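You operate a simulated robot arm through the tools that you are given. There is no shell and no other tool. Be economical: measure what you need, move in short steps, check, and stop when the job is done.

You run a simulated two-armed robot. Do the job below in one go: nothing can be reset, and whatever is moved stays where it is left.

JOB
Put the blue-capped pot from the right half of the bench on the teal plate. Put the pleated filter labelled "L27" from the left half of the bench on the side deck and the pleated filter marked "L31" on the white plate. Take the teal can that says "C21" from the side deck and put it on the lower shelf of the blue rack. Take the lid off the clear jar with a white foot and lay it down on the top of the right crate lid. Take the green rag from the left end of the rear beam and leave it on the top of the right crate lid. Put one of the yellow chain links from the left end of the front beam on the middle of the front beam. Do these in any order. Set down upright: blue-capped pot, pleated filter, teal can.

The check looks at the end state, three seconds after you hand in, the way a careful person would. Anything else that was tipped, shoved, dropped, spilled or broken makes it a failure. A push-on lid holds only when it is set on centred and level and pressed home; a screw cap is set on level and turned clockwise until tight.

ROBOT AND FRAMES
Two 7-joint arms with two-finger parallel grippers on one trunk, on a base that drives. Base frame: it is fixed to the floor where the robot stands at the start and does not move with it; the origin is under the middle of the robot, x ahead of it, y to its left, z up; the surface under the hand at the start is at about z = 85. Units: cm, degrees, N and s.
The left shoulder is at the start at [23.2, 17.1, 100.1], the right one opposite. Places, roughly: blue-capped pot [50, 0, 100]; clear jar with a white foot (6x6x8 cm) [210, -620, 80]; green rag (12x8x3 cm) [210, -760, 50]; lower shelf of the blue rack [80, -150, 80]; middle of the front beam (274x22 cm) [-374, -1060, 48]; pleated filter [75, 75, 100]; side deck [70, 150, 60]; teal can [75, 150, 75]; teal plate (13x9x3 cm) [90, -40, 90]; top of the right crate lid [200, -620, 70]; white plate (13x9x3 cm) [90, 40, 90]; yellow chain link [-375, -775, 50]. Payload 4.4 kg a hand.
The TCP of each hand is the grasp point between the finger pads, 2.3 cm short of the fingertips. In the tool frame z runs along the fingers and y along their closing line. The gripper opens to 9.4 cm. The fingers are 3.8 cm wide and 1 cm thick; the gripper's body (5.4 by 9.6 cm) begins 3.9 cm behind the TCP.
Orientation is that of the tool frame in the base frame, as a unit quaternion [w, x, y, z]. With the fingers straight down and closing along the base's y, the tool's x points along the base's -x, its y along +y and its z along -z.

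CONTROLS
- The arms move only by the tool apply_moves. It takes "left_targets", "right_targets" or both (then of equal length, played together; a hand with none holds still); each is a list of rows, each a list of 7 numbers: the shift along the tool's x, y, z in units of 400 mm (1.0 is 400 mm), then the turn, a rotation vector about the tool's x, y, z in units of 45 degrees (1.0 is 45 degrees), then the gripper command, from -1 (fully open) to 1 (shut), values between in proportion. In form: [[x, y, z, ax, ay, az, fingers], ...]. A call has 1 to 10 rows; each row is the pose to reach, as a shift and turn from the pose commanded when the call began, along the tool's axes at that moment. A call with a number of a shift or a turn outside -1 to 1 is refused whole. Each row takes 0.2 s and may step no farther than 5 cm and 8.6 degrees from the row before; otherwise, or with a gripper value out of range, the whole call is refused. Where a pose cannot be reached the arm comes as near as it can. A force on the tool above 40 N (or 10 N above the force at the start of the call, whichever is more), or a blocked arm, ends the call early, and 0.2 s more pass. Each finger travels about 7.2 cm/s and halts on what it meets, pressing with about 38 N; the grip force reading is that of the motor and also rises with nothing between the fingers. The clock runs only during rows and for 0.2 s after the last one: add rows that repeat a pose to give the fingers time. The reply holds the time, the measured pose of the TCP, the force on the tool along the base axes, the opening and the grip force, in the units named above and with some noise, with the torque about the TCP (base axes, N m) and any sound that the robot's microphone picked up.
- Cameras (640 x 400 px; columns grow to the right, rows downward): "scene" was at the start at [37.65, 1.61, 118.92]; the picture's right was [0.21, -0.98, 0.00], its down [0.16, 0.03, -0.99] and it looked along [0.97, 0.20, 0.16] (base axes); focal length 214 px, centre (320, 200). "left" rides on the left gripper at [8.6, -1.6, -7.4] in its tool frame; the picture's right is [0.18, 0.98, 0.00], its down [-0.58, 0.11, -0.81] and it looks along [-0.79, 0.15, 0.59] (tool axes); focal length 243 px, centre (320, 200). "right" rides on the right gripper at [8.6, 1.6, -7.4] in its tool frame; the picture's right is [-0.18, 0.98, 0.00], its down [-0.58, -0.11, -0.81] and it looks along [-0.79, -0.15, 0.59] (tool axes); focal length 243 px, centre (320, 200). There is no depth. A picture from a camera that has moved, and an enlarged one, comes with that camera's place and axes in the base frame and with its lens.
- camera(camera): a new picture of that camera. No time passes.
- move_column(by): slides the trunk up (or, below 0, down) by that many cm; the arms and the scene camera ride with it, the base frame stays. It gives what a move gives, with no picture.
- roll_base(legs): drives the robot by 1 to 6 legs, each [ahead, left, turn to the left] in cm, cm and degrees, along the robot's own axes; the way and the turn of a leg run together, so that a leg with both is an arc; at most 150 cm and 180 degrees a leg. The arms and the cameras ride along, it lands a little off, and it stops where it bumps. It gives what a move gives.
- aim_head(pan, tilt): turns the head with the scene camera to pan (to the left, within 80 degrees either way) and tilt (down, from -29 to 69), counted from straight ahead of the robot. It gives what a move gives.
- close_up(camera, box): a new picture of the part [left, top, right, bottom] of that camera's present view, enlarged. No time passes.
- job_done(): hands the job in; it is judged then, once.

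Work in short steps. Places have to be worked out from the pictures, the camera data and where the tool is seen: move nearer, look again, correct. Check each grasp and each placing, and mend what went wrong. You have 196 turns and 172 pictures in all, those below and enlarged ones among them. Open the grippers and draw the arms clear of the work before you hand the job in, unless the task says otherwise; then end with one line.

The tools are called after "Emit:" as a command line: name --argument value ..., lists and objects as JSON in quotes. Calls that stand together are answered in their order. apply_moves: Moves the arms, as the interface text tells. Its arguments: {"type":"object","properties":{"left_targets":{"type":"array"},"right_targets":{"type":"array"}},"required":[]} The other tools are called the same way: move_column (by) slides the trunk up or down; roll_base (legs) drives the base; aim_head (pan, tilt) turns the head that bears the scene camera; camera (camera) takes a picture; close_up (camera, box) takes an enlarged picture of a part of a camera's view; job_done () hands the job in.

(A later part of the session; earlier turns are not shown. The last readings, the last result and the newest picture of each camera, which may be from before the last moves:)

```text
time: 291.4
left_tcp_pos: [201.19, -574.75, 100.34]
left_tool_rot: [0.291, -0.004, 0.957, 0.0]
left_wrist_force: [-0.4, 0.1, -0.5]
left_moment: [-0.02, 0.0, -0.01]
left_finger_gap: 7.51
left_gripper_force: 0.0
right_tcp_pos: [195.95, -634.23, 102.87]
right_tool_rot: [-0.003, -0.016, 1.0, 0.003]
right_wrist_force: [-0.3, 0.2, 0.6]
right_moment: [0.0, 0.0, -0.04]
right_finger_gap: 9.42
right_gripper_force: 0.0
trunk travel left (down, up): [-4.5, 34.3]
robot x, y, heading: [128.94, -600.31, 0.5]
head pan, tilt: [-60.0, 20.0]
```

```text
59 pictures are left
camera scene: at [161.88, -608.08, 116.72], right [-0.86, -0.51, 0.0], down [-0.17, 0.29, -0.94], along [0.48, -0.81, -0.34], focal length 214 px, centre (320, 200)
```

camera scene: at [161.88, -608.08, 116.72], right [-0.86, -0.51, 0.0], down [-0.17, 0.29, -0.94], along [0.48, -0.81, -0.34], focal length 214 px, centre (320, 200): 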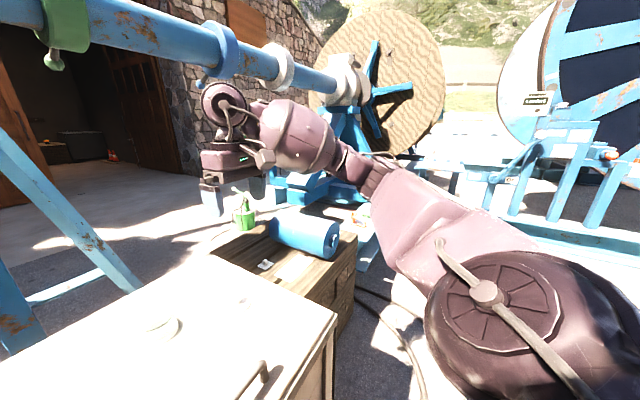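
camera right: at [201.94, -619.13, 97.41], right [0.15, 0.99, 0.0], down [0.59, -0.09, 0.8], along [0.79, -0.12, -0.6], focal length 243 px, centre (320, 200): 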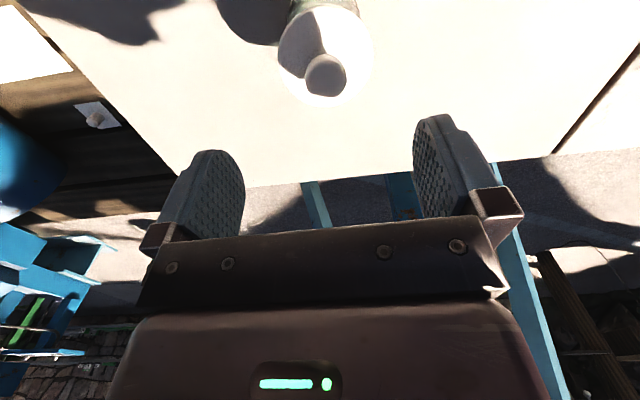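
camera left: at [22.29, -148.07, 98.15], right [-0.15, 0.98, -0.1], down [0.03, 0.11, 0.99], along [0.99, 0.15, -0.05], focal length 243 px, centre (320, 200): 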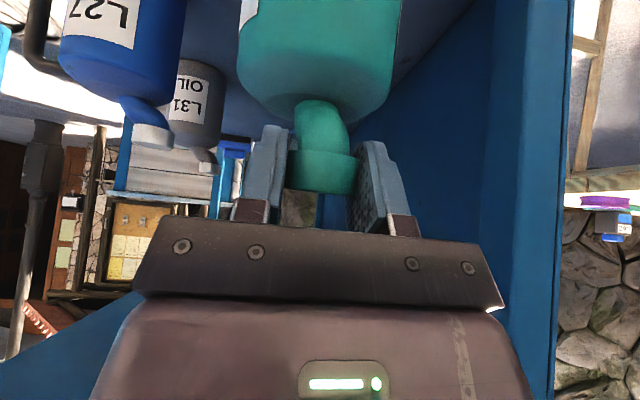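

Lid lies on the crate lid. Now to the rag: back a little and slide right to y≈−735.

Emit:
roll_base --legs '[[-22, 0, -0.5], [0, -135, 0]]'

Emit:
aim_head --pan -12 --tilt 32

Emit:
camera --camera "scene"

Emit:
camera --camera "right"

```text
time: 304.7
left_tcp_pos: [180.4, -709.35, 100.47]
left_tool_rot: [0.29, -0.009, 0.957, 0.002]
left_wrist_force: [-0.8, 0.3, 0.8]
left_moment: [0.0, 0.0, -0.03]
left_finger_gap: 7.53
left_gripper_force: 0.1
right_tcp_pos: [175.89, -768.82, 102.83]
right_tool_rot: [-0.004, -0.022, 1.0, 0.003]
right_wrist_force: [0.3, -0.6, 0.6]
right_moment: [-0.01, -0.02, 0.01]
right_finger_gap: 9.42
right_gripper_force: 0.1
trunk travel left (down, up): [-4.5, 34.3]
robot x, y, heading: [108.68, -735.63, 1.0]
head pan, tilt: [-60.0, 20.0]
```

```text
time: 305.9
left_tcp_pos: [180.42, -709.36, 100.29]
left_tool_rot: [0.291, -0.009, 0.957, 0.002]
left_wrist_force: [-0.3, 0.5, 0.2]
left_moment: [-0.01, 0.05, 0.0]
left_finger_gap: 7.53
left_gripper_force: 0.0
right_tcp_pos: [175.96, -768.9, 102.83]
right_tool_rot: [-0.003, -0.022, 1.0, 0.003]
right_wrist_force: [-0.4, 0.8, 0.1]
right_moment: [-0.01, 0.01, -0.03]
right_finger_gap: 9.39
right_gripper_force: 0.1
trunk travel left (down, up): [-4.5, 34.3]
robot x, y, heading: [108.29, -735.54, 1.1]
head pan, tilt: [-12.0, 32.0]
```

```text
58 pictures are left
camera scene: at [145.49, -736.86, 114.8], right [-0.19, -0.98, 0.0], down [-0.52, 0.1, -0.85], along [0.83, -0.16, -0.53], focal length 214 px, centre (320, 200)
```

scene: 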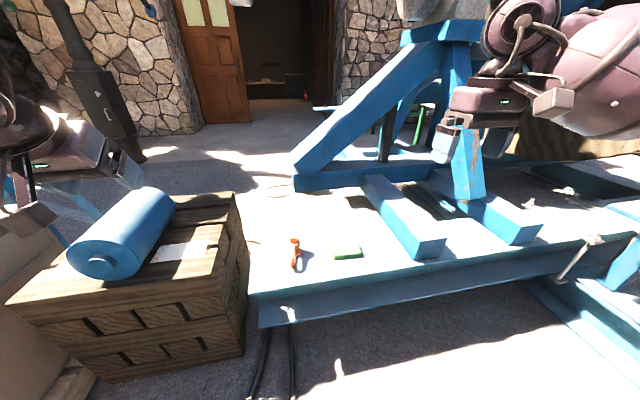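

```text
57 pictures are left
camera right: at [167.28, -767.69, 110.35], right [0.14, 0.99, 0.0], down [0.59, -0.09, 0.8], along [0.79, -0.11, -0.6], focal length 243 px, centre (320, 200)
```

right: 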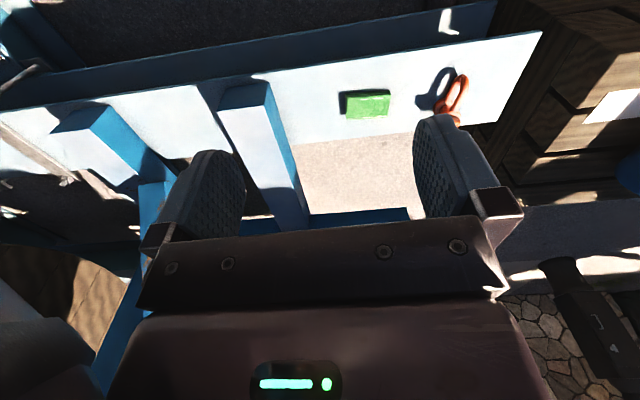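

Emit:
close_up --camera "right" --box '[300, 60, 500, 160]'

Emit:
close_up --camera "scene" --box '[270, 220, 410, 290]'

```text
3.20 times, centred on (400, 110) of right
camera zoom: at [167.28, -767.69, 110.35], right [0.14, 0.99, 0.0], down [0.59, -0.09, 0.8], along [0.79, -0.11, -0.6], focal length 776 px, centre (64, 488)
```

zoom: 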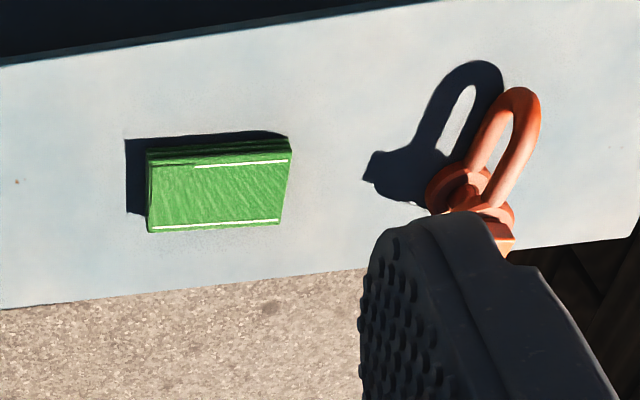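

```text
4.57 times, centred on (340, 255) of scene
camera zoom: at [145.49, -736.86, 114.8], right [-0.19, -0.98, 0.0], down [-0.52, 0.1, -0.85], along [0.83, -0.16, -0.53], focal length 980 px, centre (229, -51)
```

zoom: 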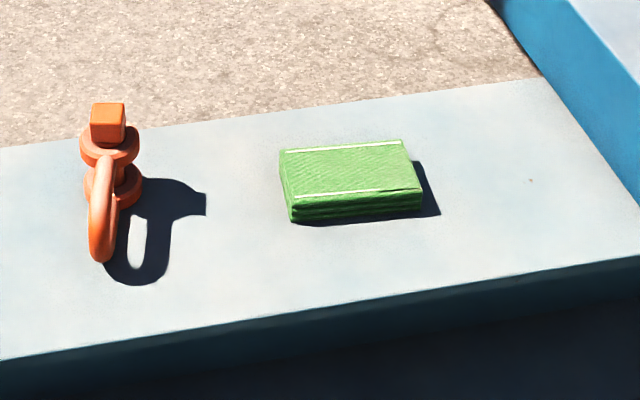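

Rag is a folded stack ~12×8×2.5 cm, centred (205.3, −759.8), long side along y — so I'll close along x (hand yaw +90°). Drive forward 20 and turn the hand in two calls.

Emit:
roll_base --legs '[[20, 0, -1]]'

Emit:
apply_moves --right_targets '[[0, 0, 0, 0, 0, -0.16, -1], [0, 0, 0, 0, 0, -0.33, -1], [0, 0, 0, 0, 0, -0.5, -1], [0, 0, 0, 0, 0, -0.66, -1], [0, 0, 0, 0, 0, -0.83, -1], [0, 0, 0, 0, 0, -1, -1]]'

Emit:
apply_moves --right_targets '[[0, 0, 0, 0, 0, -0.16, -1], [0, 0, 0, 0, 0, -0.33, -1], [0, 0, 0, 0, 0, -0.5, -1], [0, 0, 0, 0, 0, -0.66, -1], [0, 0, 0, 0, 0, -0.83, -1], [0, 0, 0, 0, 0, -0.97, -1], [0, 0, 0, 0, 0, -0.97, -1]]'

Emit:
camera --camera "right"

```text
time: 307.5
left_tcp_pos: [200.87, -710.67, 100.28]
left_tool_rot: [0.29, -0.001, 0.957, 0.0]
left_wrist_force: [0.4, 0.7, 0.2]
left_moment: [0.0, -0.03, 0.0]
left_finger_gap: 7.52
left_gripper_force: 0.0
right_tcp_pos: [195.23, -770.04, 102.89]
right_tool_rot: [-0.003, -0.012, 1.0, 0.003]
right_wrist_force: [0.2, -0.6, -0.1]
right_moment: [-0.01, 0.01, -0.03]
right_finger_gap: 9.41
right_gripper_force: 0.1
trunk travel left (down, up): [-4.5, 34.3]
robot x, y, heading: [128.81, -735.38, 0.1]
head pan, tilt: [-12.0, 32.0]
```

```text
time: 308.9
left_tcp_pos: [200.89, -710.49, 100.23]
left_tool_rot: [0.291, 0.001, 0.957, -0.002]
left_wrist_force: [-0.4, 0.0, 0.0]
left_moment: [0.0, -0.04, -0.02]
left_finger_gap: 7.53
left_gripper_force: 0.1
right_tcp_pos: [193.96, -767.99, 102.77]
right_tool_rot: [-0.003, -0.393, 0.919, 0.003]
right_wrist_force: [0.7, -0.2, 0.7]
right_moment: [0.04, 0.0, 0.01]
right_finger_gap: 9.4
right_gripper_force: 0.0
right hand out of reach, approached as far as the arm can: row 6
trunk travel left (down, up): [-4.5, 34.3]
robot x, y, heading: [128.58, -735.3, 0.2]
head pan, tilt: [-12.0, 32.0]
```

```text
time: 310.5
left_tcp_pos: [200.83, -710.59, 100.38]
left_tool_rot: [0.291, 0.001, 0.957, -0.001]
left_wrist_force: [-0.5, -0.1, -0.2]
left_moment: [-0.02, 0.02, 0.01]
left_finger_gap: 7.52
left_gripper_force: 0.0
right_tcp_pos: [181.03, -753.2, 102.97]
right_tool_rot: [-0.001, -0.707, 0.707, 0.004]
right_wrist_force: [0.4, -0.5, 0.0]
right_moment: [0.01, 0.0, -0.02]
right_finger_gap: 9.39
right_gripper_force: 0.1
right hand out of reach, approached as far as the arm can: row 1, 2, 3, 4, 5, 6, 7
trunk travel left (down, up): [-4.5, 34.3]
robot x, y, heading: [128.35, -735.31, -0.4]
head pan, tilt: [-12.0, 32.0]
```

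```text
54 pictures are left
camera right: at [179.48, -761.87, 110.36], right [-0.98, 0.18, 0.01], down [0.11, 0.58, 0.81], along [0.14, 0.8, -0.59], focal length 243 px, centre (320, 200)
```

right: 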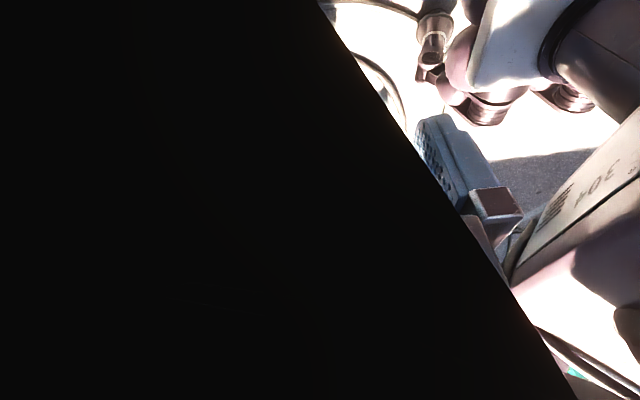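

With that yaw the right arm's reach shrinks and the view is blocked. Better: undo half the hand yaw and turn the robot itself +45°, standing near (142, −790).

Emit:
apply_moves --right_targets '[[0, 0, 0, 0, 0, 0.16, -1], [0, 0, 0, 0, 0, 0.33, -1], [0, 0, 0, 0, 0, 0.5, -1], [0, 0, 0, 0, 0, 0.66, -1], [0, 0, 0, 0, 0, 0.83, -1], [0, 0, 0, 0, 0, 1, -1], [0, 0, 0, 0, 0, 1, -1]]'

Emit:
roll_base --legs '[[13, -55, 0], [0, 0, 45]]'

Emit:
aim_head --pan -20 --tilt 38

Emit:
camera --camera "scene"

Emit:
camera --camera "right"

```text
time: 312.1
left_tcp_pos: [200.8, -710.63, 100.36]
left_tool_rot: [0.291, 0.001, 0.957, -0.001]
left_wrist_force: [0.1, 0.3, 1.1]
left_moment: [0.01, 0.03, 0.0]
left_finger_gap: 7.55
left_gripper_force: 0.0
right_tcp_pos: [180.58, -753.14, 103.25]
right_tool_rot: [-0.003, -0.383, 0.924, 0.004]
right_wrist_force: [0.0, -0.4, 0.5]
right_moment: [0.03, 0.0, 0.01]
right_finger_gap: 9.36
right_gripper_force: 0.0
trunk travel left (down, up): [-4.5, 34.3]
robot x, y, heading: [128.53, -734.78, -0.2]
head pan, tilt: [-12.0, 32.0]
```

```text
time: 319.4
left_tcp_pos: [175.18, -721.97, 100.32]
left_tool_rot: [0.27, -0.363, 0.885, 0.11]
left_wrist_force: [0.1, -0.7, 0.4]
left_moment: [-0.03, 0.04, -0.02]
left_finger_gap: 7.5
left_gripper_force: 0.1
right_tcp_pos: [190.62, -766.35, 103.3]
right_tool_rot: [-0.004, -0.705, 0.709, 0.003]
right_wrist_force: [0.1, -0.1, -0.1]
right_moment: [0.01, 0.0, -0.01]
right_finger_gap: 9.4
right_gripper_force: 0.0
trunk travel left (down, up): [-4.5, 34.3]
robot x, y, heading: [141.07, -790.05, 44.6]
head pan, tilt: [-12.0, 32.0]
```

```text
time: 320.1
left_tcp_pos: [175.21, -721.95, 100.3]
left_tool_rot: [0.269, -0.363, 0.885, 0.109]
left_wrist_force: [-0.3, 0.2, -1.2]
left_moment: [0.0, -0.01, 0.0]
left_finger_gap: 7.54
left_gripper_force: 0.1
right_tcp_pos: [190.68, -766.38, 103.26]
right_tool_rot: [-0.004, -0.705, 0.709, 0.003]
right_wrist_force: [0.1, 0.7, 0.1]
right_moment: [0.0, -0.02, 0.02]
right_finger_gap: 9.42
right_gripper_force: 0.1
trunk travel left (down, up): [-4.5, 34.3]
robot x, y, heading: [141.03, -790.31, 44.5]
head pan, tilt: [-20.0, 38.0]
```

```text
53 pictures are left
camera scene: at [168.96, -767.23, 113.88], right [0.42, -0.91, 0.0], down [-0.56, -0.26, -0.79], along [0.72, 0.33, -0.62], focal length 214 px, centre (320, 200)
```

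scene: 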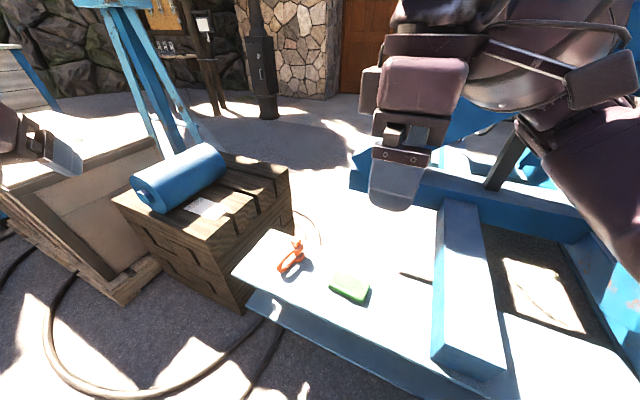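

```text
52 pictures are left
camera right: at [189.08, -775.06, 110.7], right [-0.98, 0.19, 0.01], down [0.12, 0.58, 0.8], along [0.15, 0.79, -0.59], focal length 243 px, centre (320, 200)
```

right: 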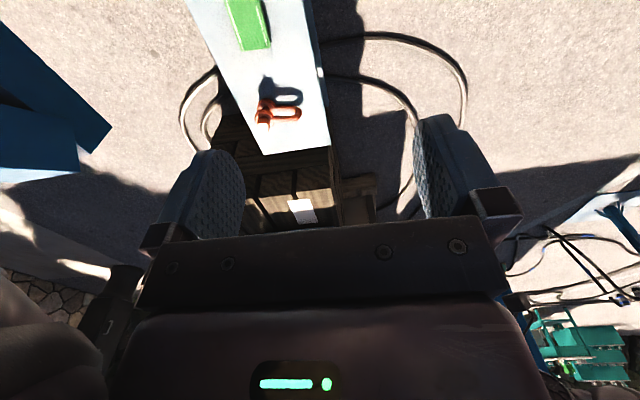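

Rag at about (206, −760.2). Bring the right hand above it at z≈70.

Emit:
apply_moves --right_targets '[[-0.02, -0.06, 0.07, 0, 0, 0, -1], [-0.04, -0.12, 0.15, 0, 0, 0, -1], [-0.06, -0.18, 0.24, 0, 0, 0, -1], [-0.08, -0.24, 0.33, 0, 0, 0, -1], [-0.1, -0.3, 0.42, 0, 0, 0, -1], [-0.12, -0.35, 0.52, 0, 0, 0, -1], [-0.14, -0.3825, 0.62, 0, 0, 0, -1], [-0.155, -0.3825, 0.72, 0, 0, 0, -1], [-0.155, -0.3825, 0.825, 0, 0, 0, -1], [-0.155, -0.3825, 0.825, 0, 0, 0, -1]]'

Emit:
camera --camera "right"

Emit:
close_up --camera "scene" --box '[260, 150, 460, 310]'

```text
time: 322.3
left_tcp_pos: [175.31, -722.01, 100.34]
left_tool_rot: [0.27, -0.363, 0.885, 0.11]
left_wrist_force: [-0.1, 0.0, 1.6]
left_moment: [-0.02, 0.01, 0.0]
left_finger_gap: 7.54
left_gripper_force: 0.1
right_tcp_pos: [205.79, -760.42, 70.15]
right_tool_rot: [-0.003, -0.705, 0.709, 0.004]
right_wrist_force: [0.1, -0.4, 0.8]
right_moment: [-0.01, -0.01, 0.0]
right_finger_gap: 9.38
right_gripper_force: 0.0
trunk travel left (down, up): [-4.5, 34.3]
robot x, y, heading: [141.01, -790.34, 44.9]
head pan, tilt: [-20.0, 38.0]
```

```text
51 pictures are left
camera right: at [204.24, -769.04, 77.62], right [-0.98, 0.19, 0.01], down [0.12, 0.58, 0.81], along [0.15, 0.79, -0.59], focal length 243 px, centre (320, 200)
```

right: 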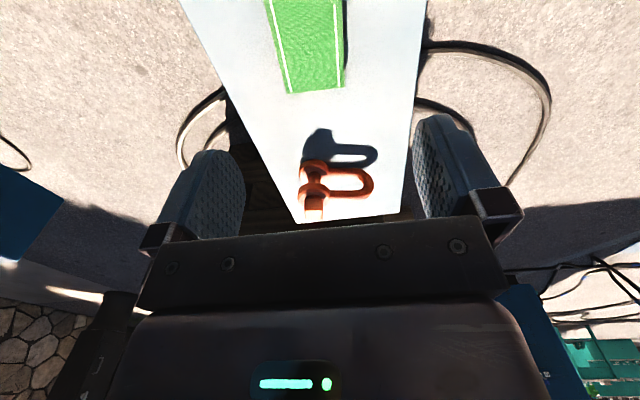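

```text
2.50 times, centred on (360, 230) of scene
camera zoom: at [168.93, -767.26, 113.9], right [0.42, -0.91, 0.0], down [-0.56, -0.26, -0.79], along [0.72, 0.33, -0.62], focal length 536 px, centre (220, 125)
```

zoom: 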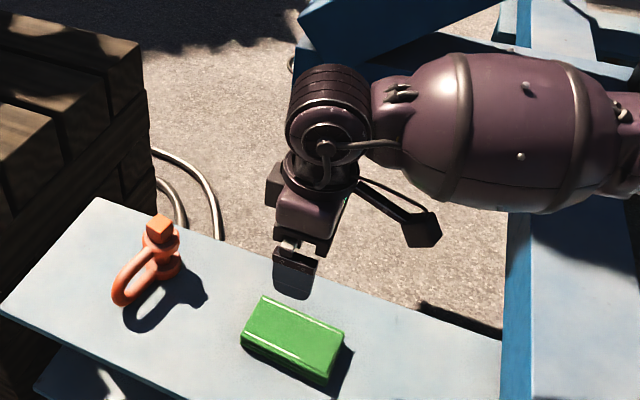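

Rag centre refined to (206.9, −760.6), turned about −6°. Align and lower around it.

Emit:
apply_moves --right_targets '[[0.003, -0.0275, 0.1, 0, 0, 0.13, -1], [0.003, -0.0275, 0.2, 0, 0, 0.13, -1], [0.003, -0.0275, 0.3, 0, 0, 0.13, -1], [0.003, -0.0275, 0.38, 0, 0, 0.13, -1], [0.003, -0.0275, 0.38, 0, 0, 0.13, -1]]'

Emit:
camera --camera "right"

Emit:
close_up --camera "scene" --box '[290, 210, 430, 310]'

```text
time: 323.5
left_tcp_pos: [175.2, -721.9, 100.39]
left_tool_rot: [0.271, -0.362, 0.885, 0.109]
left_wrist_force: [0.9, -1.1, -0.3]
left_moment: [-0.01, -0.01, 0.01]
left_finger_gap: 7.54
left_gripper_force: 0.0
right_tcp_pos: [206.62, -760.5, 55.05]
right_tool_rot: [-0.003, -0.668, 0.744, 0.002]
right_wrist_force: [-0.1, 0.2, -0.1]
right_moment: [0.0, -0.02, -0.05]
right_finger_gap: 9.39
right_gripper_force: 0.1
trunk travel left (down, up): [-4.5, 34.3]
robot x, y, heading: [140.99, -790.15, 44.7]
head pan, tilt: [-20.0, 38.0]
```

```text
49 pictures are left
camera right: at [204.21, -768.92, 62.52], right [-0.96, 0.29, 0.01], down [0.18, 0.57, 0.8], along [0.23, 0.77, -0.59], focal length 243 px, centre (320, 200)
```

right: 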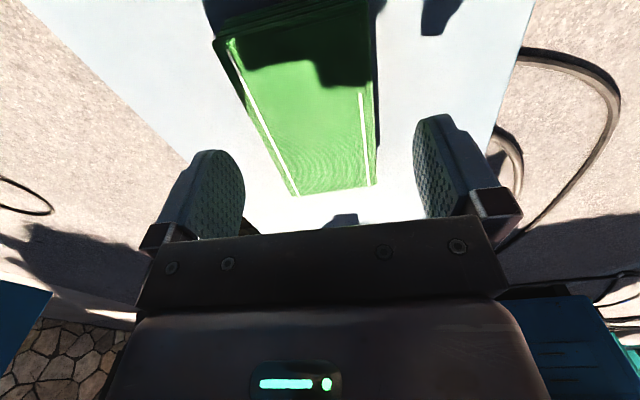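

```text
4.00 times, centred on (360, 260) of scene
camera zoom: at [168.94, -767.26, 113.9], right [0.42, -0.91, 0.0], down [-0.56, -0.26, -0.79], along [0.72, 0.33, -0.62], focal length 858 px, centre (160, -40)
```

zoom: 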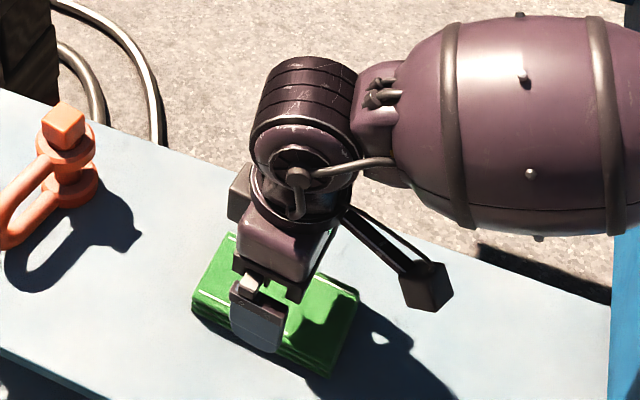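

Rag is well centred between the fingers with ~1.3 cm each side. Lower 3.7 cm and close.

Emit:
apply_moves --right_targets '[[0, 0, 0.05, 0, 0, 0, -1], [0, 0, 0.08, 0, 0, 0, -1], [0, 0, 0.092, 0, 0, 0, -1], [0, 0, 0.092, 0, 0, 0, 0], [0, 0, 0.092, 0, 0, 0, 1], [0, 0, 0.092, 0, 0, 0, 1], [0, 0, 0.092, 0, 0, 0, 1]]'

Emit:
apply_moves --right_targets '[[0, 0, -0.05, 0, 0, 0, 1], [0, 0, -0.15, 0, 0, 0, 1], [0, 0, -0.26, 0, 0, 0, 1], [0, 0, -0.37, 0, 0, 0, 1], [0, 0, -0.49, 0, 0, 0, 1]]'

Emit:
camera --camera "right"

```text
time: 325.1
left_tcp_pos: [175.17, -721.94, 100.2]
left_tool_rot: [0.269, -0.362, 0.886, 0.109]
left_wrist_force: [0.0, 0.4, 1.1]
left_moment: [0.01, 0.0, 0.01]
left_finger_gap: 7.51
left_gripper_force: 0.1
right_tcp_pos: [206.59, -760.65, 51.23]
right_tool_rot: [-0.003, -0.668, 0.745, 0.002]
right_wrist_force: [0.5, 0.5, 0.3]
right_moment: [0.02, -0.02, 0.01]
right_finger_gap: 6.87
right_gripper_force: 37.8
trunk travel left (down, up): [-4.5, 34.3]
robot x, y, heading: [141.36, -790.19, 44.6]
head pan, tilt: [-20.0, 38.0]
```

```text
time: 326.3
left_tcp_pos: [175.2, -721.96, 100.33]
left_tool_rot: [0.27, -0.363, 0.885, 0.11]
left_wrist_force: [-0.1, -0.9, -0.6]
left_moment: [0.0, 0.0, 0.0]
left_finger_gap: 7.54
left_gripper_force: 0.2
right_tcp_pos: [206.76, -760.69, 71.08]
right_tool_rot: [-0.004, -0.667, 0.745, 0.003]
right_wrist_force: [-0.5, -0.4, -0.6]
right_moment: [0.0, -0.02, -0.01]
right_finger_gap: 6.91
right_gripper_force: 38.3
trunk travel left (down, up): [-4.5, 34.3]
robot x, y, heading: [141.04, -790.27, 44.5]
head pan, tilt: [-20.0, 38.0]
```

```text
47 pictures are left
camera right: at [204.36, -769.04, 78.51], right [-0.96, 0.29, 0.01], down [0.18, 0.57, 0.8], along [0.23, 0.77, -0.59], focal length 243 px, centre (320, 200)
```

right: 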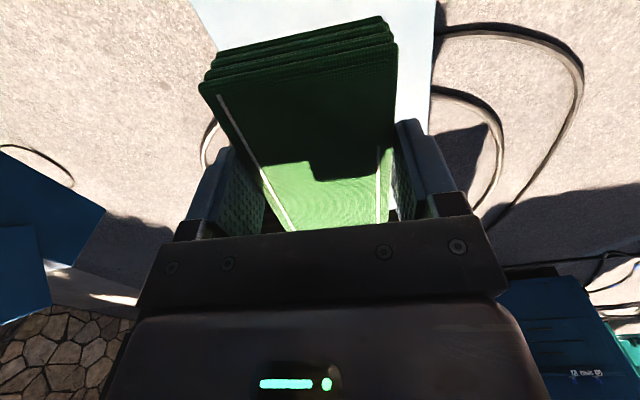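

Rag held (gap 6.9). Lift to z≈100, square the robot and drive back to the crate.

Emit:
apply_moves --right_targets '[[0, 0, -0.11, 0, 0, 0, 1], [0, 0, -0.22, 0, 0, 0, 1], [0, 0, -0.33, 0, 0, 0, 1], [0, 0, -0.44, 0, 0, 0, 1], [0, 0, -0.55, 0, 0, 0, 1], [0, 0, -0.66, 0, 0, 0, 1], [0, 0, -0.74, 0, 0, 0, 1]]'

Emit:
roll_base --legs '[[0, 0, -44.6], [-15, 0, 0], [0, 110, 0], [0, 100, 0]]'

Emit:
aim_head --pan -10 --tilt 35

Emit:
camera --camera "scene"

```text
time: 327.9
left_tcp_pos: [175.19, -721.94, 100.42]
left_tool_rot: [0.27, -0.363, 0.885, 0.109]
left_wrist_force: [-0.4, -0.4, 0.5]
left_moment: [0.0, 0.01, -0.02]
left_finger_gap: 7.5
left_gripper_force: 0.0
right_tcp_pos: [206.97, -760.52, 100.55]
right_tool_rot: [-0.004, -0.668, 0.744, 0.003]
right_wrist_force: [-1.0, -1.1, -1.0]
right_moment: [0.0, -0.01, -0.01]
right_finger_gap: 6.87
right_gripper_force: 38.4
trunk travel left (down, up): [-4.5, 34.3]
robot x, y, heading: [141.02, -790.01, 44.7]
head pan, tilt: [-20.0, 38.0]
```

```text
time: 349.6
left_tcp_pos: [193.73, -552.7, 100.2]
left_tool_rot: [0.291, -0.014, 0.957, 0.004]
left_wrist_force: [-0.4, 0.1, -0.7]
left_moment: [0.01, 0.03, 0.05]
left_finger_gap: 7.54
left_gripper_force: 0.0
right_tcp_pos: [190.78, -602.46, 100.44]
right_tool_rot: [-0.003, -0.349, 0.937, 0.004]
right_wrist_force: [0.2, 0.1, -1.1]
right_moment: [-0.04, 0.03, -0.05]
right_finger_gap: 6.9
right_gripper_force: 38.0
trunk travel left (down, up): [-4.5, 34.3]
robot x, y, heading: [122.91, -579.67, 1.6]
head pan, tilt: [-20.0, 38.0]
```

```text
time: 350.3
left_tcp_pos: [193.66, -552.58, 100.39]
left_tool_rot: [0.292, -0.014, 0.956, 0.003]
left_wrist_force: [-0.1, 0.3, -0.5]
left_moment: [0.02, 0.01, -0.01]
left_finger_gap: 7.51
left_gripper_force: 0.0
right_tcp_pos: [190.72, -602.47, 100.39]
right_tool_rot: [-0.001, -0.35, 0.937, 0.004]
right_wrist_force: [-0.5, -0.2, -0.5]
right_moment: [-0.03, -0.02, -0.01]
right_finger_gap: 6.91
right_gripper_force: 38.5
trunk travel left (down, up): [-4.5, 34.3]
robot x, y, heading: [122.39, -579.28, 1.5]
head pan, tilt: [-10.0, 35.0]
```

```text
46 pictures are left
camera scene: at [158.93, -580.11, 114.33], right [-0.15, -0.99, 0.0], down [-0.57, 0.08, -0.82], along [0.81, -0.12, -0.57], focal length 214 px, centre (320, 200)
```

scene: 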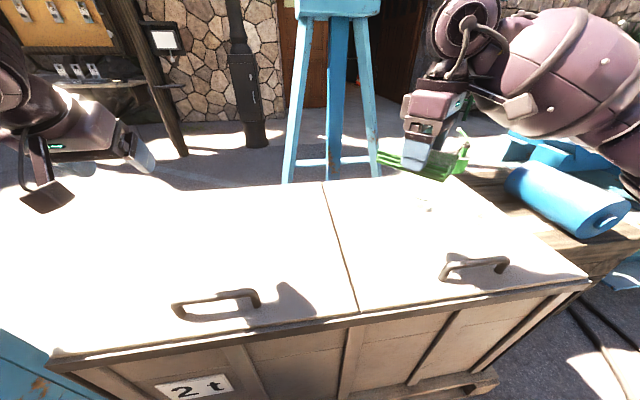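

Lid half right of the seam (y≈−592) has free space around (206, −603). Bring the rag above it and lower.

Emit:
apply_moves --right_targets '[[-0.0545, -0.054, 0.05, 0, 0, 0, 1], [-0.109, -0.108, 0.12, 0, 0, 0, 1], [-0.1635, -0.162, 0.2, 0, 0, 0, 1], [-0.218, -0.216, 0.28, 0, 0, 0, 1], [-0.2725, -0.27, 0.36, 0, 0, 0, 1], [-0.2725, -0.27, 0.46, 0, 0, 0, 1], [-0.2725, -0.27, 0.55, 0, 0, 0, 1], [-0.2725, -0.27, 0.58, 0, 0, 0, 1]]'

Emit:
close_up --camera "scene" --box '[320, 150, 500, 280]'

```text
time: 352.1
left_tcp_pos: [193.77, -552.7, 100.39]
left_tool_rot: [0.291, -0.014, 0.957, 0.003]
left_wrist_force: [-0.3, -0.1, -0.4]
left_moment: [-0.02, 0.03, 0.0]
left_finger_gap: 7.52
left_gripper_force: 0.0
right_tcp_pos: [201.18, -603.94, 84.38]
right_tool_rot: [-0.002, -0.349, 0.937, 0.003]
right_wrist_force: [1.1, -0.1, -0.5]
right_moment: [0.0, 0.0, -0.04]
right_finger_gap: 6.88
right_gripper_force: 37.8
right hand out of reach, approached as far as the arm can: row 4, 5, 6, 7, 8
trunk travel left (down, up): [-4.5, 34.3]
robot x, y, heading: [122.31, -579.8, 1.7]
head pan, tilt: [-10.0, 35.0]
```

```text
3.08 times, centred on (410, 215) of scene
camera zoom: at [158.94, -580.13, 114.34], right [-0.15, -0.99, 0.0], down [-0.57, 0.08, -0.82], along [0.81, -0.12, -0.57], focal length 660 px, centre (43, 154)
```

zoom: 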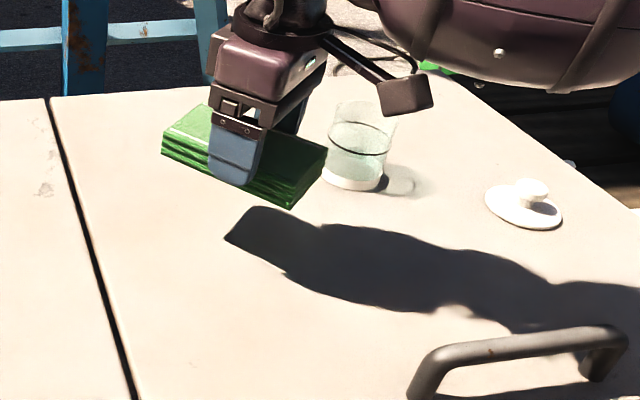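

Good enough spot (201, −604), clear of jar, handle and seam. Lower straight down to contact.

Emit:
apply_moves --right_targets '[[0, 0, 0.08, 0, 0, 0, 1], [0, 0, 0.16, 0, 0, 0, 1], [0, 0, 0.22, 0, 0, 0, 1], [0, 0, 0.24, 0, 0, 0, 1], [0, 0, 0.25, 0, 0, 0, 1]]'

Emit:
close_up --camera "scene" --box '[320, 150, 500, 280]'

```text
time: 353.3
left_tcp_pos: [193.43, -552.75, 100.52]
left_tool_rot: [0.293, -0.013, 0.956, 0.003]
left_wrist_force: [-0.1, -0.1, -0.1]
left_moment: [-0.03, -0.03, 0.02]
left_finger_gap: 7.52
left_gripper_force: 0.1
right_tcp_pos: [201.03, -603.59, 75.82]
right_tool_rot: [0.006, -0.348, 0.938, 0.002]
right_wrist_force: [-8.7, -0.5, 29.5]
right_moment: [-0.64, 1.07, -0.08]
right_finger_gap: 6.91
right_gripper_force: 38.0
trunk travel left (down, up): [-4.5, 34.3]
robot x, y, heading: [122.49, -579.55, 1.7]
head pan, tilt: [-10.0, 35.0]
stopped in row 5 (right hand): the force on the tool passed its limit at 42 N (the readings are from after the stop); the commanded pose is now the measured one
```

```text
3.08 times, centred on (410, 215) of scene
camera zoom: at [158.6, -580.08, 114.48], right [-0.15, -0.99, 0.0], down [-0.57, 0.08, -0.82], along [0.81, -0.12, -0.57], focal length 660 px, centre (43, 154)
```

zoom: 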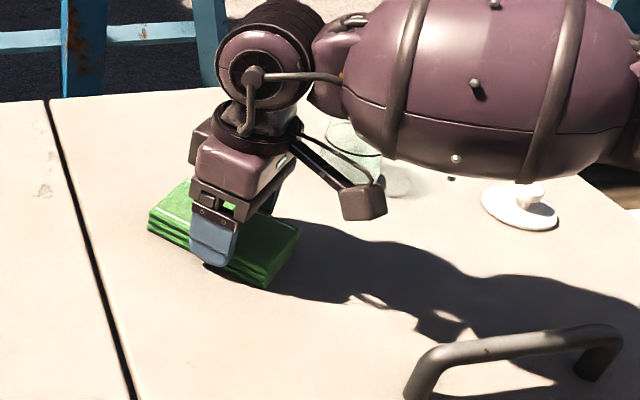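

Rag is down firmly on the lid. Release and lift straight up.

Emit:
apply_moves --right_targets '[[0, 0, -0.008, 0, 0, 0, 0.6], [0, 0, -0.008, 0, 0, 0, -0.3], [0, 0, -0.008, 0, 0, 0, -1], [0, 0, -0.008, 0, 0, 0, -1], [0, 0, -0.09, 0, 0, 0, -1], [0, 0, -0.18, 0, 0, 0, -1], [0, 0, -0.28, 0, 0, 0, -1], [0, 0, -0.39, 0, 0, 0, -1], [0.06, 0.06, -0.48, 0, 0, 0, -1], [0.12, 0.12, -0.55, 0, 0, 0, -1]]'

Emit:
close_up --camera "scene" --box '[320, 150, 500, 280]'

```text
time: 355.5
left_tcp_pos: [193.65, -552.71, 100.38]
left_tool_rot: [0.292, -0.014, 0.956, 0.003]
left_wrist_force: [0.6, -0.2, 0.4]
left_moment: [-0.03, -0.02, 0.0]
left_finger_gap: 7.52
left_gripper_force: 0.0
right_tcp_pos: [194.39, -603.05, 97.2]
right_tool_rot: [0.002, -0.349, 0.937, 0.002]
right_wrist_force: [-0.7, 0.0, 0.0]
right_moment: [0.0, -0.02, 0.01]
right_finger_gap: 9.4
right_gripper_force: 0.0
trunk travel left (down, up): [-4.5, 34.3]
robot x, y, heading: [121.79, -579.52, 1.4]
head pan, tilt: [-10.0, 35.0]
```

```text
3.08 times, centred on (410, 215) of scene
camera zoom: at [158.87, -580.12, 114.36], right [-0.15, -0.99, 0.0], down [-0.57, 0.08, -0.82], along [0.81, -0.12, -0.57], focal length 660 px, centre (43, 154)
```

zoom: 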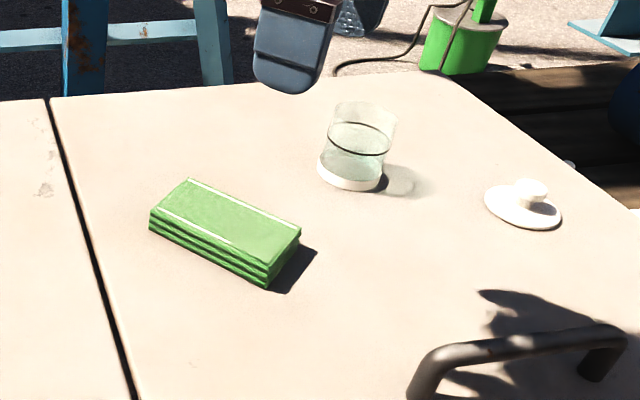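

Rag, lid and jar all look right. Now out by the same corridor toward the front beam (x≈−374).

Emit:
roll_base --legs '[[-25, 0, -1.4], [0, -85, 0], [-140, 0, 0], [-80, 0, 0], [0, 0, -170]]'

Emit:
aim_head --pan 25 --tilt 10

Emit:
camera --camera "scene"

```text
time: 382.2
left_tcp_pos: [-190.22, -705.94, 100.41]
left_tool_rot: [0.031, 0.951, 0.102, -0.289]
left_wrist_force: [0.1, 0.0, -0.3]
left_moment: [-0.01, -0.01, 0.0]
left_finger_gap: 7.58
left_gripper_force: 0.1
right_tcp_pos: [-200.15, -656.63, 97.12]
right_tool_rot: [0.003, 0.901, 0.433, -0.001]
right_wrist_force: [0.2, -0.8, 0.4]
right_moment: [0.02, 0.02, -0.02]
right_finger_gap: 9.4
right_gripper_force: 0.1
trunk travel left (down, up): [-4.5, 34.3]
robot x, y, heading: [-125.05, -666.13, -167.5]
head pan, tilt: [-10.0, 35.0]
```

```text
time: 383.3
left_tcp_pos: [-190.3, -705.94, 100.26]
left_tool_rot: [0.03, 0.951, 0.101, -0.289]
left_wrist_force: [0.8, -0.7, 0.1]
left_moment: [-0.02, 0.01, 0.06]
left_finger_gap: 7.52
left_gripper_force: 0.1
right_tcp_pos: [-200.2, -656.51, 97.0]
right_tool_rot: [0.004, 0.901, 0.434, -0.001]
right_wrist_force: [-0.2, -0.2, 0.0]
right_moment: [-0.03, 0.03, 0.01]
right_finger_gap: 9.42
right_gripper_force: 0.0
trunk travel left (down, up): [-4.5, 34.3]
robot x, y, heading: [-125.13, -666.17, -168.1]
head pan, tilt: [25.0, 10.0]
```

```text
42 pictures are left
camera scene: at [-159.55, -678.18, 118.34], right [-0.6, 0.8, 0.0], down [0.14, 0.11, -0.98], along [-0.79, -0.59, -0.17], focal length 214 px, centre (320, 200)
```

scene: 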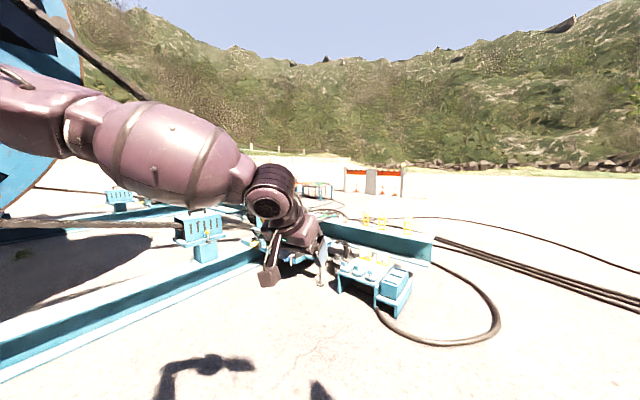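

The front beam runs along y at x≈−374, starting near y≈−710, with yellow links standing near y≈−786. I'll go around its end to the free outer (−x) side.

Emit:
roll_base --legs '[[0, 0, -12], [0, -50, 0], [150, 0, 0], [150, 0, 0], [35, 0, 0], [0, 0, 180]]'

Emit:
aim_head --pan -45 --tilt 12

Emit:
camera --camera "scene"

```text
time: 412.5
left_tcp_pos: [-395.6, -592.99, 100.43]
left_tool_rot: [0.291, -0.012, 0.957, 0.003]
left_wrist_force: [-0.6, -0.4, -0.5]
left_moment: [-0.04, 0.05, -0.05]
left_finger_gap: 7.53
left_gripper_force: 0.0
right_tcp_pos: [-395.02, -643.27, 97.08]
right_tool_rot: [0.003, -0.346, 0.938, 0.004]
right_wrist_force: [1.4, -0.5, 0.7]
right_moment: [0.0, -0.03, -0.03]
right_finger_gap: 9.41
right_gripper_force: 0.0
trunk travel left (down, up): [-4.5, 34.3]
robot x, y, heading: [-466.72, -619.14, 1.5]
head pan, tilt: [25.0, 10.0]
```

```text
time: 413.9
left_tcp_pos: [-395.72, -592.86, 100.24]
left_tool_rot: [0.291, -0.013, 0.957, 0.003]
left_wrist_force: [-0.1, 1.0, 0.0]
left_moment: [0.0, 0.02, 0.01]
left_finger_gap: 7.49
left_gripper_force: 0.1
right_tcp_pos: [-395.13, -643.35, 97.04]
right_tool_rot: [0.002, -0.347, 0.938, 0.003]
right_wrist_force: [-0.1, 0.0, -0.6]
right_moment: [0.03, 0.0, -0.02]
right_finger_gap: 9.4
right_gripper_force: 0.0
trunk travel left (down, up): [-4.5, 34.3]
robot x, y, heading: [-466.81, -619.51, 1.3]
head pan, tilt: [-45.0, 12.0]
```

```text
41 pictures are left
camera scene: at [-432.49, -625.37, 118.02], right [-0.69, -0.73, 0.0], down [-0.15, 0.14, -0.98], along [0.71, -0.67, -0.21], focal length 214 px, centre (320, 200)
```

scene: 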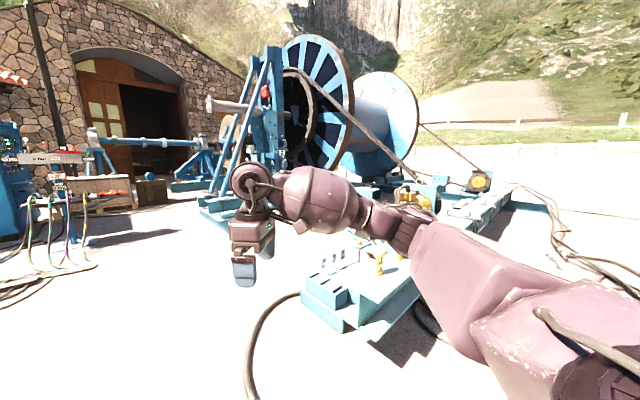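

Crossed fine. Slide right along the beam to y≈−765 and look at its top.

Emit:
roll_base --legs '[[0, -145, -1.3]]'

Emit:
aim_head --pan -20 --tilt 30

Emit:
camera --camera "scene"

Emit:
camera --camera "right"

```text
time: 426.7
left_tcp_pos: [-393.08, -738.64, 100.36]
left_tool_rot: [0.29, -0.002, 0.957, 0.0]
left_wrist_force: [-0.7, -0.7, 0.2]
left_moment: [-0.01, 0.01, -0.02]
left_finger_gap: 7.5
left_gripper_force: 0.1
right_tcp_pos: [-393.64, -788.95, 97.14]
right_tool_rot: [0.002, -0.336, 0.942, 0.003]
right_wrist_force: [-0.3, 0.2, 0.3]
right_moment: [-0.01, 0.04, -0.02]
right_finger_gap: 9.39
right_gripper_force: 0.0
trunk travel left (down, up): [-4.5, 34.3]
robot x, y, heading: [-465.09, -763.31, -0.0]
head pan, tilt: [-45.0, 12.0]
```

```text
time: 427.6
left_tcp_pos: [-393.09, -738.57, 100.31]
left_tool_rot: [0.29, -0.001, 0.957, -0.001]
left_wrist_force: [-0.1, 0.1, -0.6]
left_moment: [0.02, -0.04, 0.01]
left_finger_gap: 7.52
left_gripper_force: 0.2
right_tcp_pos: [-393.66, -789.05, 97.06]
right_tool_rot: [0.002, -0.336, 0.942, 0.003]
right_wrist_force: [-0.7, -0.2, 0.1]
right_moment: [0.01, -0.05, 0.04]
right_finger_gap: 9.41
right_gripper_force: 0.0
trunk travel left (down, up): [-4.5, 34.3]
robot x, y, heading: [-464.8, -763.14, 0.2]
head pan, tilt: [-20.0, 30.0]
```

```text
40 pictures are left
camera scene: at [-428.76, -766.66, 115.12], right [-0.34, -0.94, 0.0], down [-0.47, 0.17, -0.87], along [0.81, -0.3, -0.5], focal length 214 px, centre (320, 200)
```

scene: 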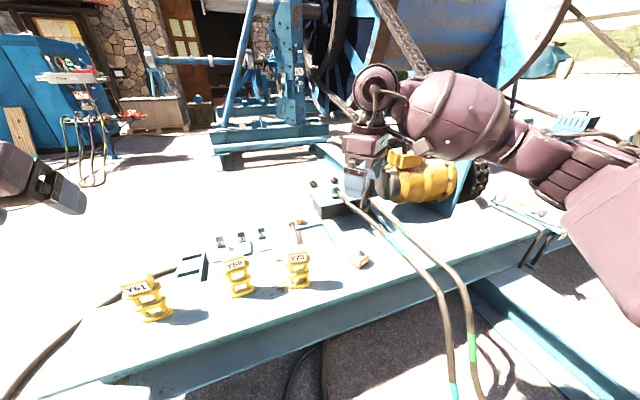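

```text
39 pictures are left
camera right: at [-401.37, -793.26, 104.45], right [-0.48, 0.88, 0.01], down [0.52, 0.28, 0.81], along [0.71, 0.39, -0.59], focal length 243 px, centre (320, 200)
```

right: 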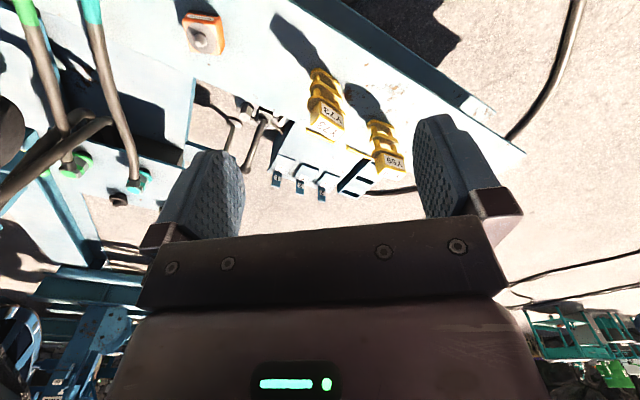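

Three yellow links stand on the beam's left end. Zoom to measure one.

Emit:
close_up --camera "scene" --box '[210, 240, 350, 320]'

Emit:
close_up --camera "right" --box '[260, 40, 440, 190]'

```text
4.57 times, centred on (280, 280) of scene
camera zoom: at [-428.76, -766.66, 115.12], right [-0.34, -0.94, 0.0], down [-0.47, 0.17, -0.87], along [0.81, -0.3, -0.5], focal length 980 px, centre (503, -166)
```

zoom: 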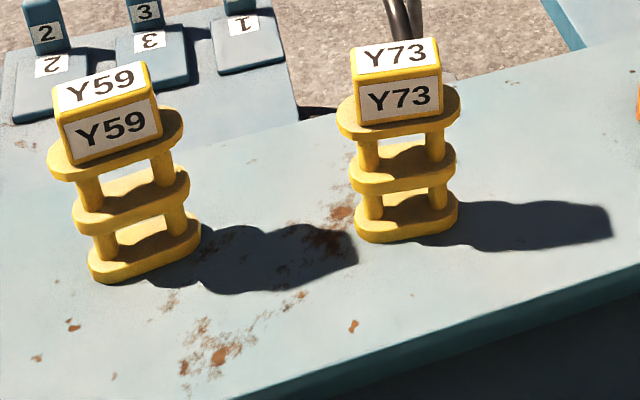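

```text
2.67 times, centred on (350, 115) of right
camera zoom: at [-401.37, -793.26, 104.45], right [-0.48, 0.88, 0.01], down [0.52, 0.28, 0.81], along [0.71, 0.39, -0.59], focal length 647 px, centre (240, 427)
```

zoom: 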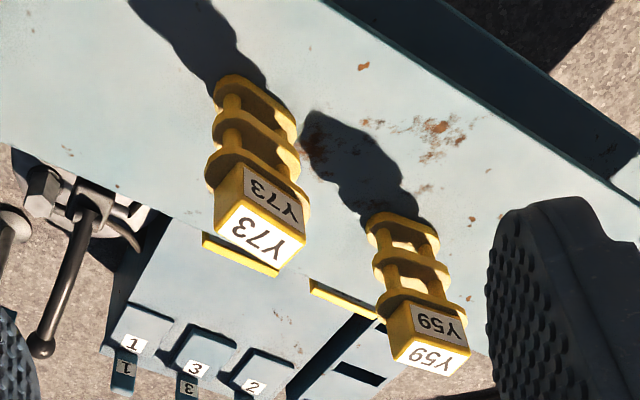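

Y73 stands at about (−376.4, −777.6), ~17.5 cm tall with a 6 cm wide top block (z≈62–66). Drive forward 10 cm and bring the right hand over it, squared.

Emit:
roll_base --legs '[[10, 0, 0]]'

Emit:
apply_moves --right_targets '[[-0.054, 0.017, 0.05, 0, 0, 0.1455, -1], [-0.108, 0.034, 0.13, 0, 0, 0.291, -1], [-0.1625, 0.051, 0.22, 0, 0, 0.4365, -1], [-0.217, 0.068, 0.31, 0, 0, 0.582, -1], [-0.271, 0.085, 0.4, 0, 0, 0.7275, -1], [-0.325, 0.102, 0.49, 0, 0, 0.873, -1], [-0.325, 0.102, 0.53, 0, 0, 0.873, -1], [-0.325, 0.102, 0.53, 0, 0, 0.873, -1]]'

Emit:
camera --camera "right"

Emit:
close_up --camera "scene" --box '[210, 180, 370, 320]'

```text
time: 428.7
left_tcp_pos: [-383.32, -738.53, 100.33]
left_tool_rot: [0.29, 0.0, 0.957, -0.001]
left_wrist_force: [0.5, -1.3, 0.1]
left_moment: [0.0, 0.02, -0.02]
left_finger_gap: 7.52
left_gripper_force: 0.2
right_tcp_pos: [-383.95, -789.04, 97.03]
right_tool_rot: [0.002, -0.336, 0.942, 0.004]
right_wrist_force: [0.4, 0.2, 0.5]
right_moment: [0.01, 0.02, 0.0]
right_finger_gap: 9.39
right_gripper_force: 0.1
trunk travel left (down, up): [-4.5, 34.3]
robot x, y, heading: [-455.37, -763.46, 0.2]
head pan, tilt: [-20.0, 30.0]
```

```text
time: 430.5
left_tcp_pos: [-383.36, -738.68, 100.42]
left_tool_rot: [0.292, -0.001, 0.956, -0.001]
left_wrist_force: [0.3, -0.5, -0.6]
left_moment: [0.0, 0.01, 0.0]
left_finger_gap: 7.54
left_gripper_force: 0.0
right_tcp_pos: [-376.37, -777.4, 76.19]
right_tool_rot: [0.001, 0.001, 1.0, 0.004]
right_wrist_force: [0.2, 0.8, 0.9]
right_moment: [0.0, 0.02, -0.01]
right_finger_gap: 9.4
right_gripper_force: 0.0
trunk travel left (down, up): [-4.5, 34.3]
robot x, y, heading: [-455.1, -763.57, 0.0]
head pan, tilt: [-20.0, 30.0]
```

```text
36 pictures are left
camera right: at [-385.04, -775.96, 83.59], right [0.19, 0.98, 0.01], down [0.58, -0.12, 0.81], along [0.79, -0.15, -0.59], focal length 243 px, centre (320, 200)
```

right: 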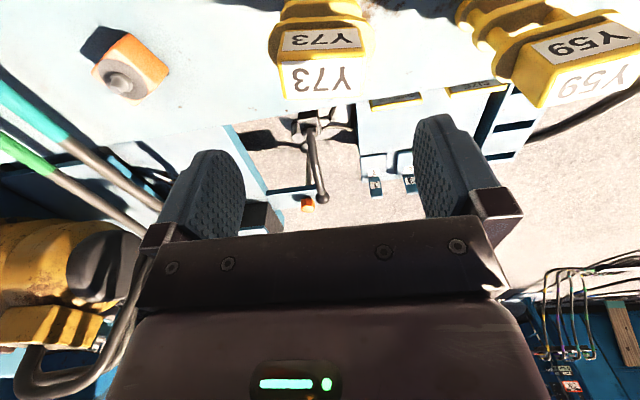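

```text
2.86 times, centred on (290, 250) of scene
camera zoom: at [-419.04, -766.67, 115.12], right [-0.34, -0.94, 0.0], down [-0.47, 0.17, -0.87], along [0.81, -0.3, -0.5], focal length 613 px, centre (406, 57)
```

zoom: 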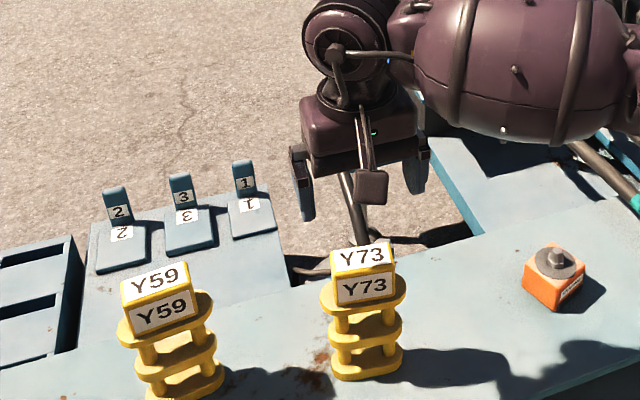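

Aligned with Y73 (−376.1, −777.6, top 65.7). Lower to TCP z≈65 and close along y on the block.

Emit:
apply_moves --right_targets '[[-0.005, -0.005, 0.1, 0, 0, 0, -1], [-0.005, -0.005, 0.2, 0, 0, 0, -1], [-0.005, -0.005, 0.26, 0, 0, 0, -1], [-0.005, -0.005, 0.278, 0, 0, 0, -1], [-0.005, -0.005, 0.278, 0, 0, 0, 0], [-0.005, -0.005, 0.278, 0, 0, 0, 1], [-0.005, -0.005, 0.278, 0, 0, 0, 1]]'

Emit:
close_up --camera "scene" --box '[210, 180, 370, 320]'

```text
time: 432.1
left_tcp_pos: [-383.38, -738.71, 100.3]
left_tool_rot: [0.29, -0.001, 0.957, 0.0]
left_wrist_force: [0.0, -0.1, -0.3]
left_moment: [0.01, -0.02, 0.01]
left_finger_gap: 7.51
left_gripper_force: 0.0
right_tcp_pos: [-376.34, -777.63, 64.97]
right_tool_rot: [0.0, 0.0, 1.0, 0.004]
right_wrist_force: [2.1, 1.3, -0.9]
right_moment: [0.06, -0.11, 0.02]
right_finger_gap: 6.78
right_gripper_force: 38.1
trunk travel left (down, up): [-4.5, 34.3]
robot x, y, heading: [-455.38, -763.61, -0.1]
head pan, tilt: [-20.0, 30.0]
```

```text
2.86 times, centred on (290, 250) of scene
camera zoom: at [-419.03, -766.67, 115.11], right [-0.34, -0.94, 0.0], down [-0.47, 0.17, -0.87], along [0.81, -0.3, -0.5], focal length 613 px, centre (406, 57)
```

zoom: 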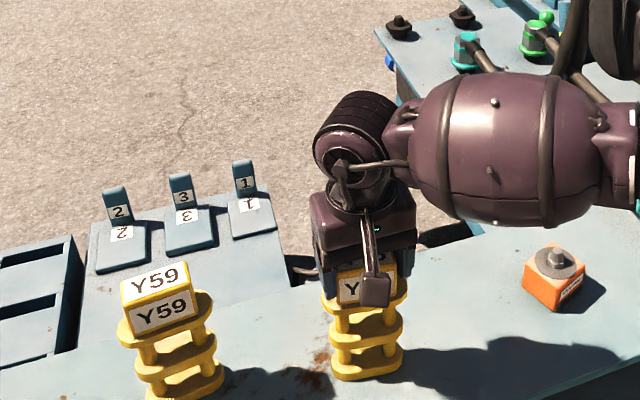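

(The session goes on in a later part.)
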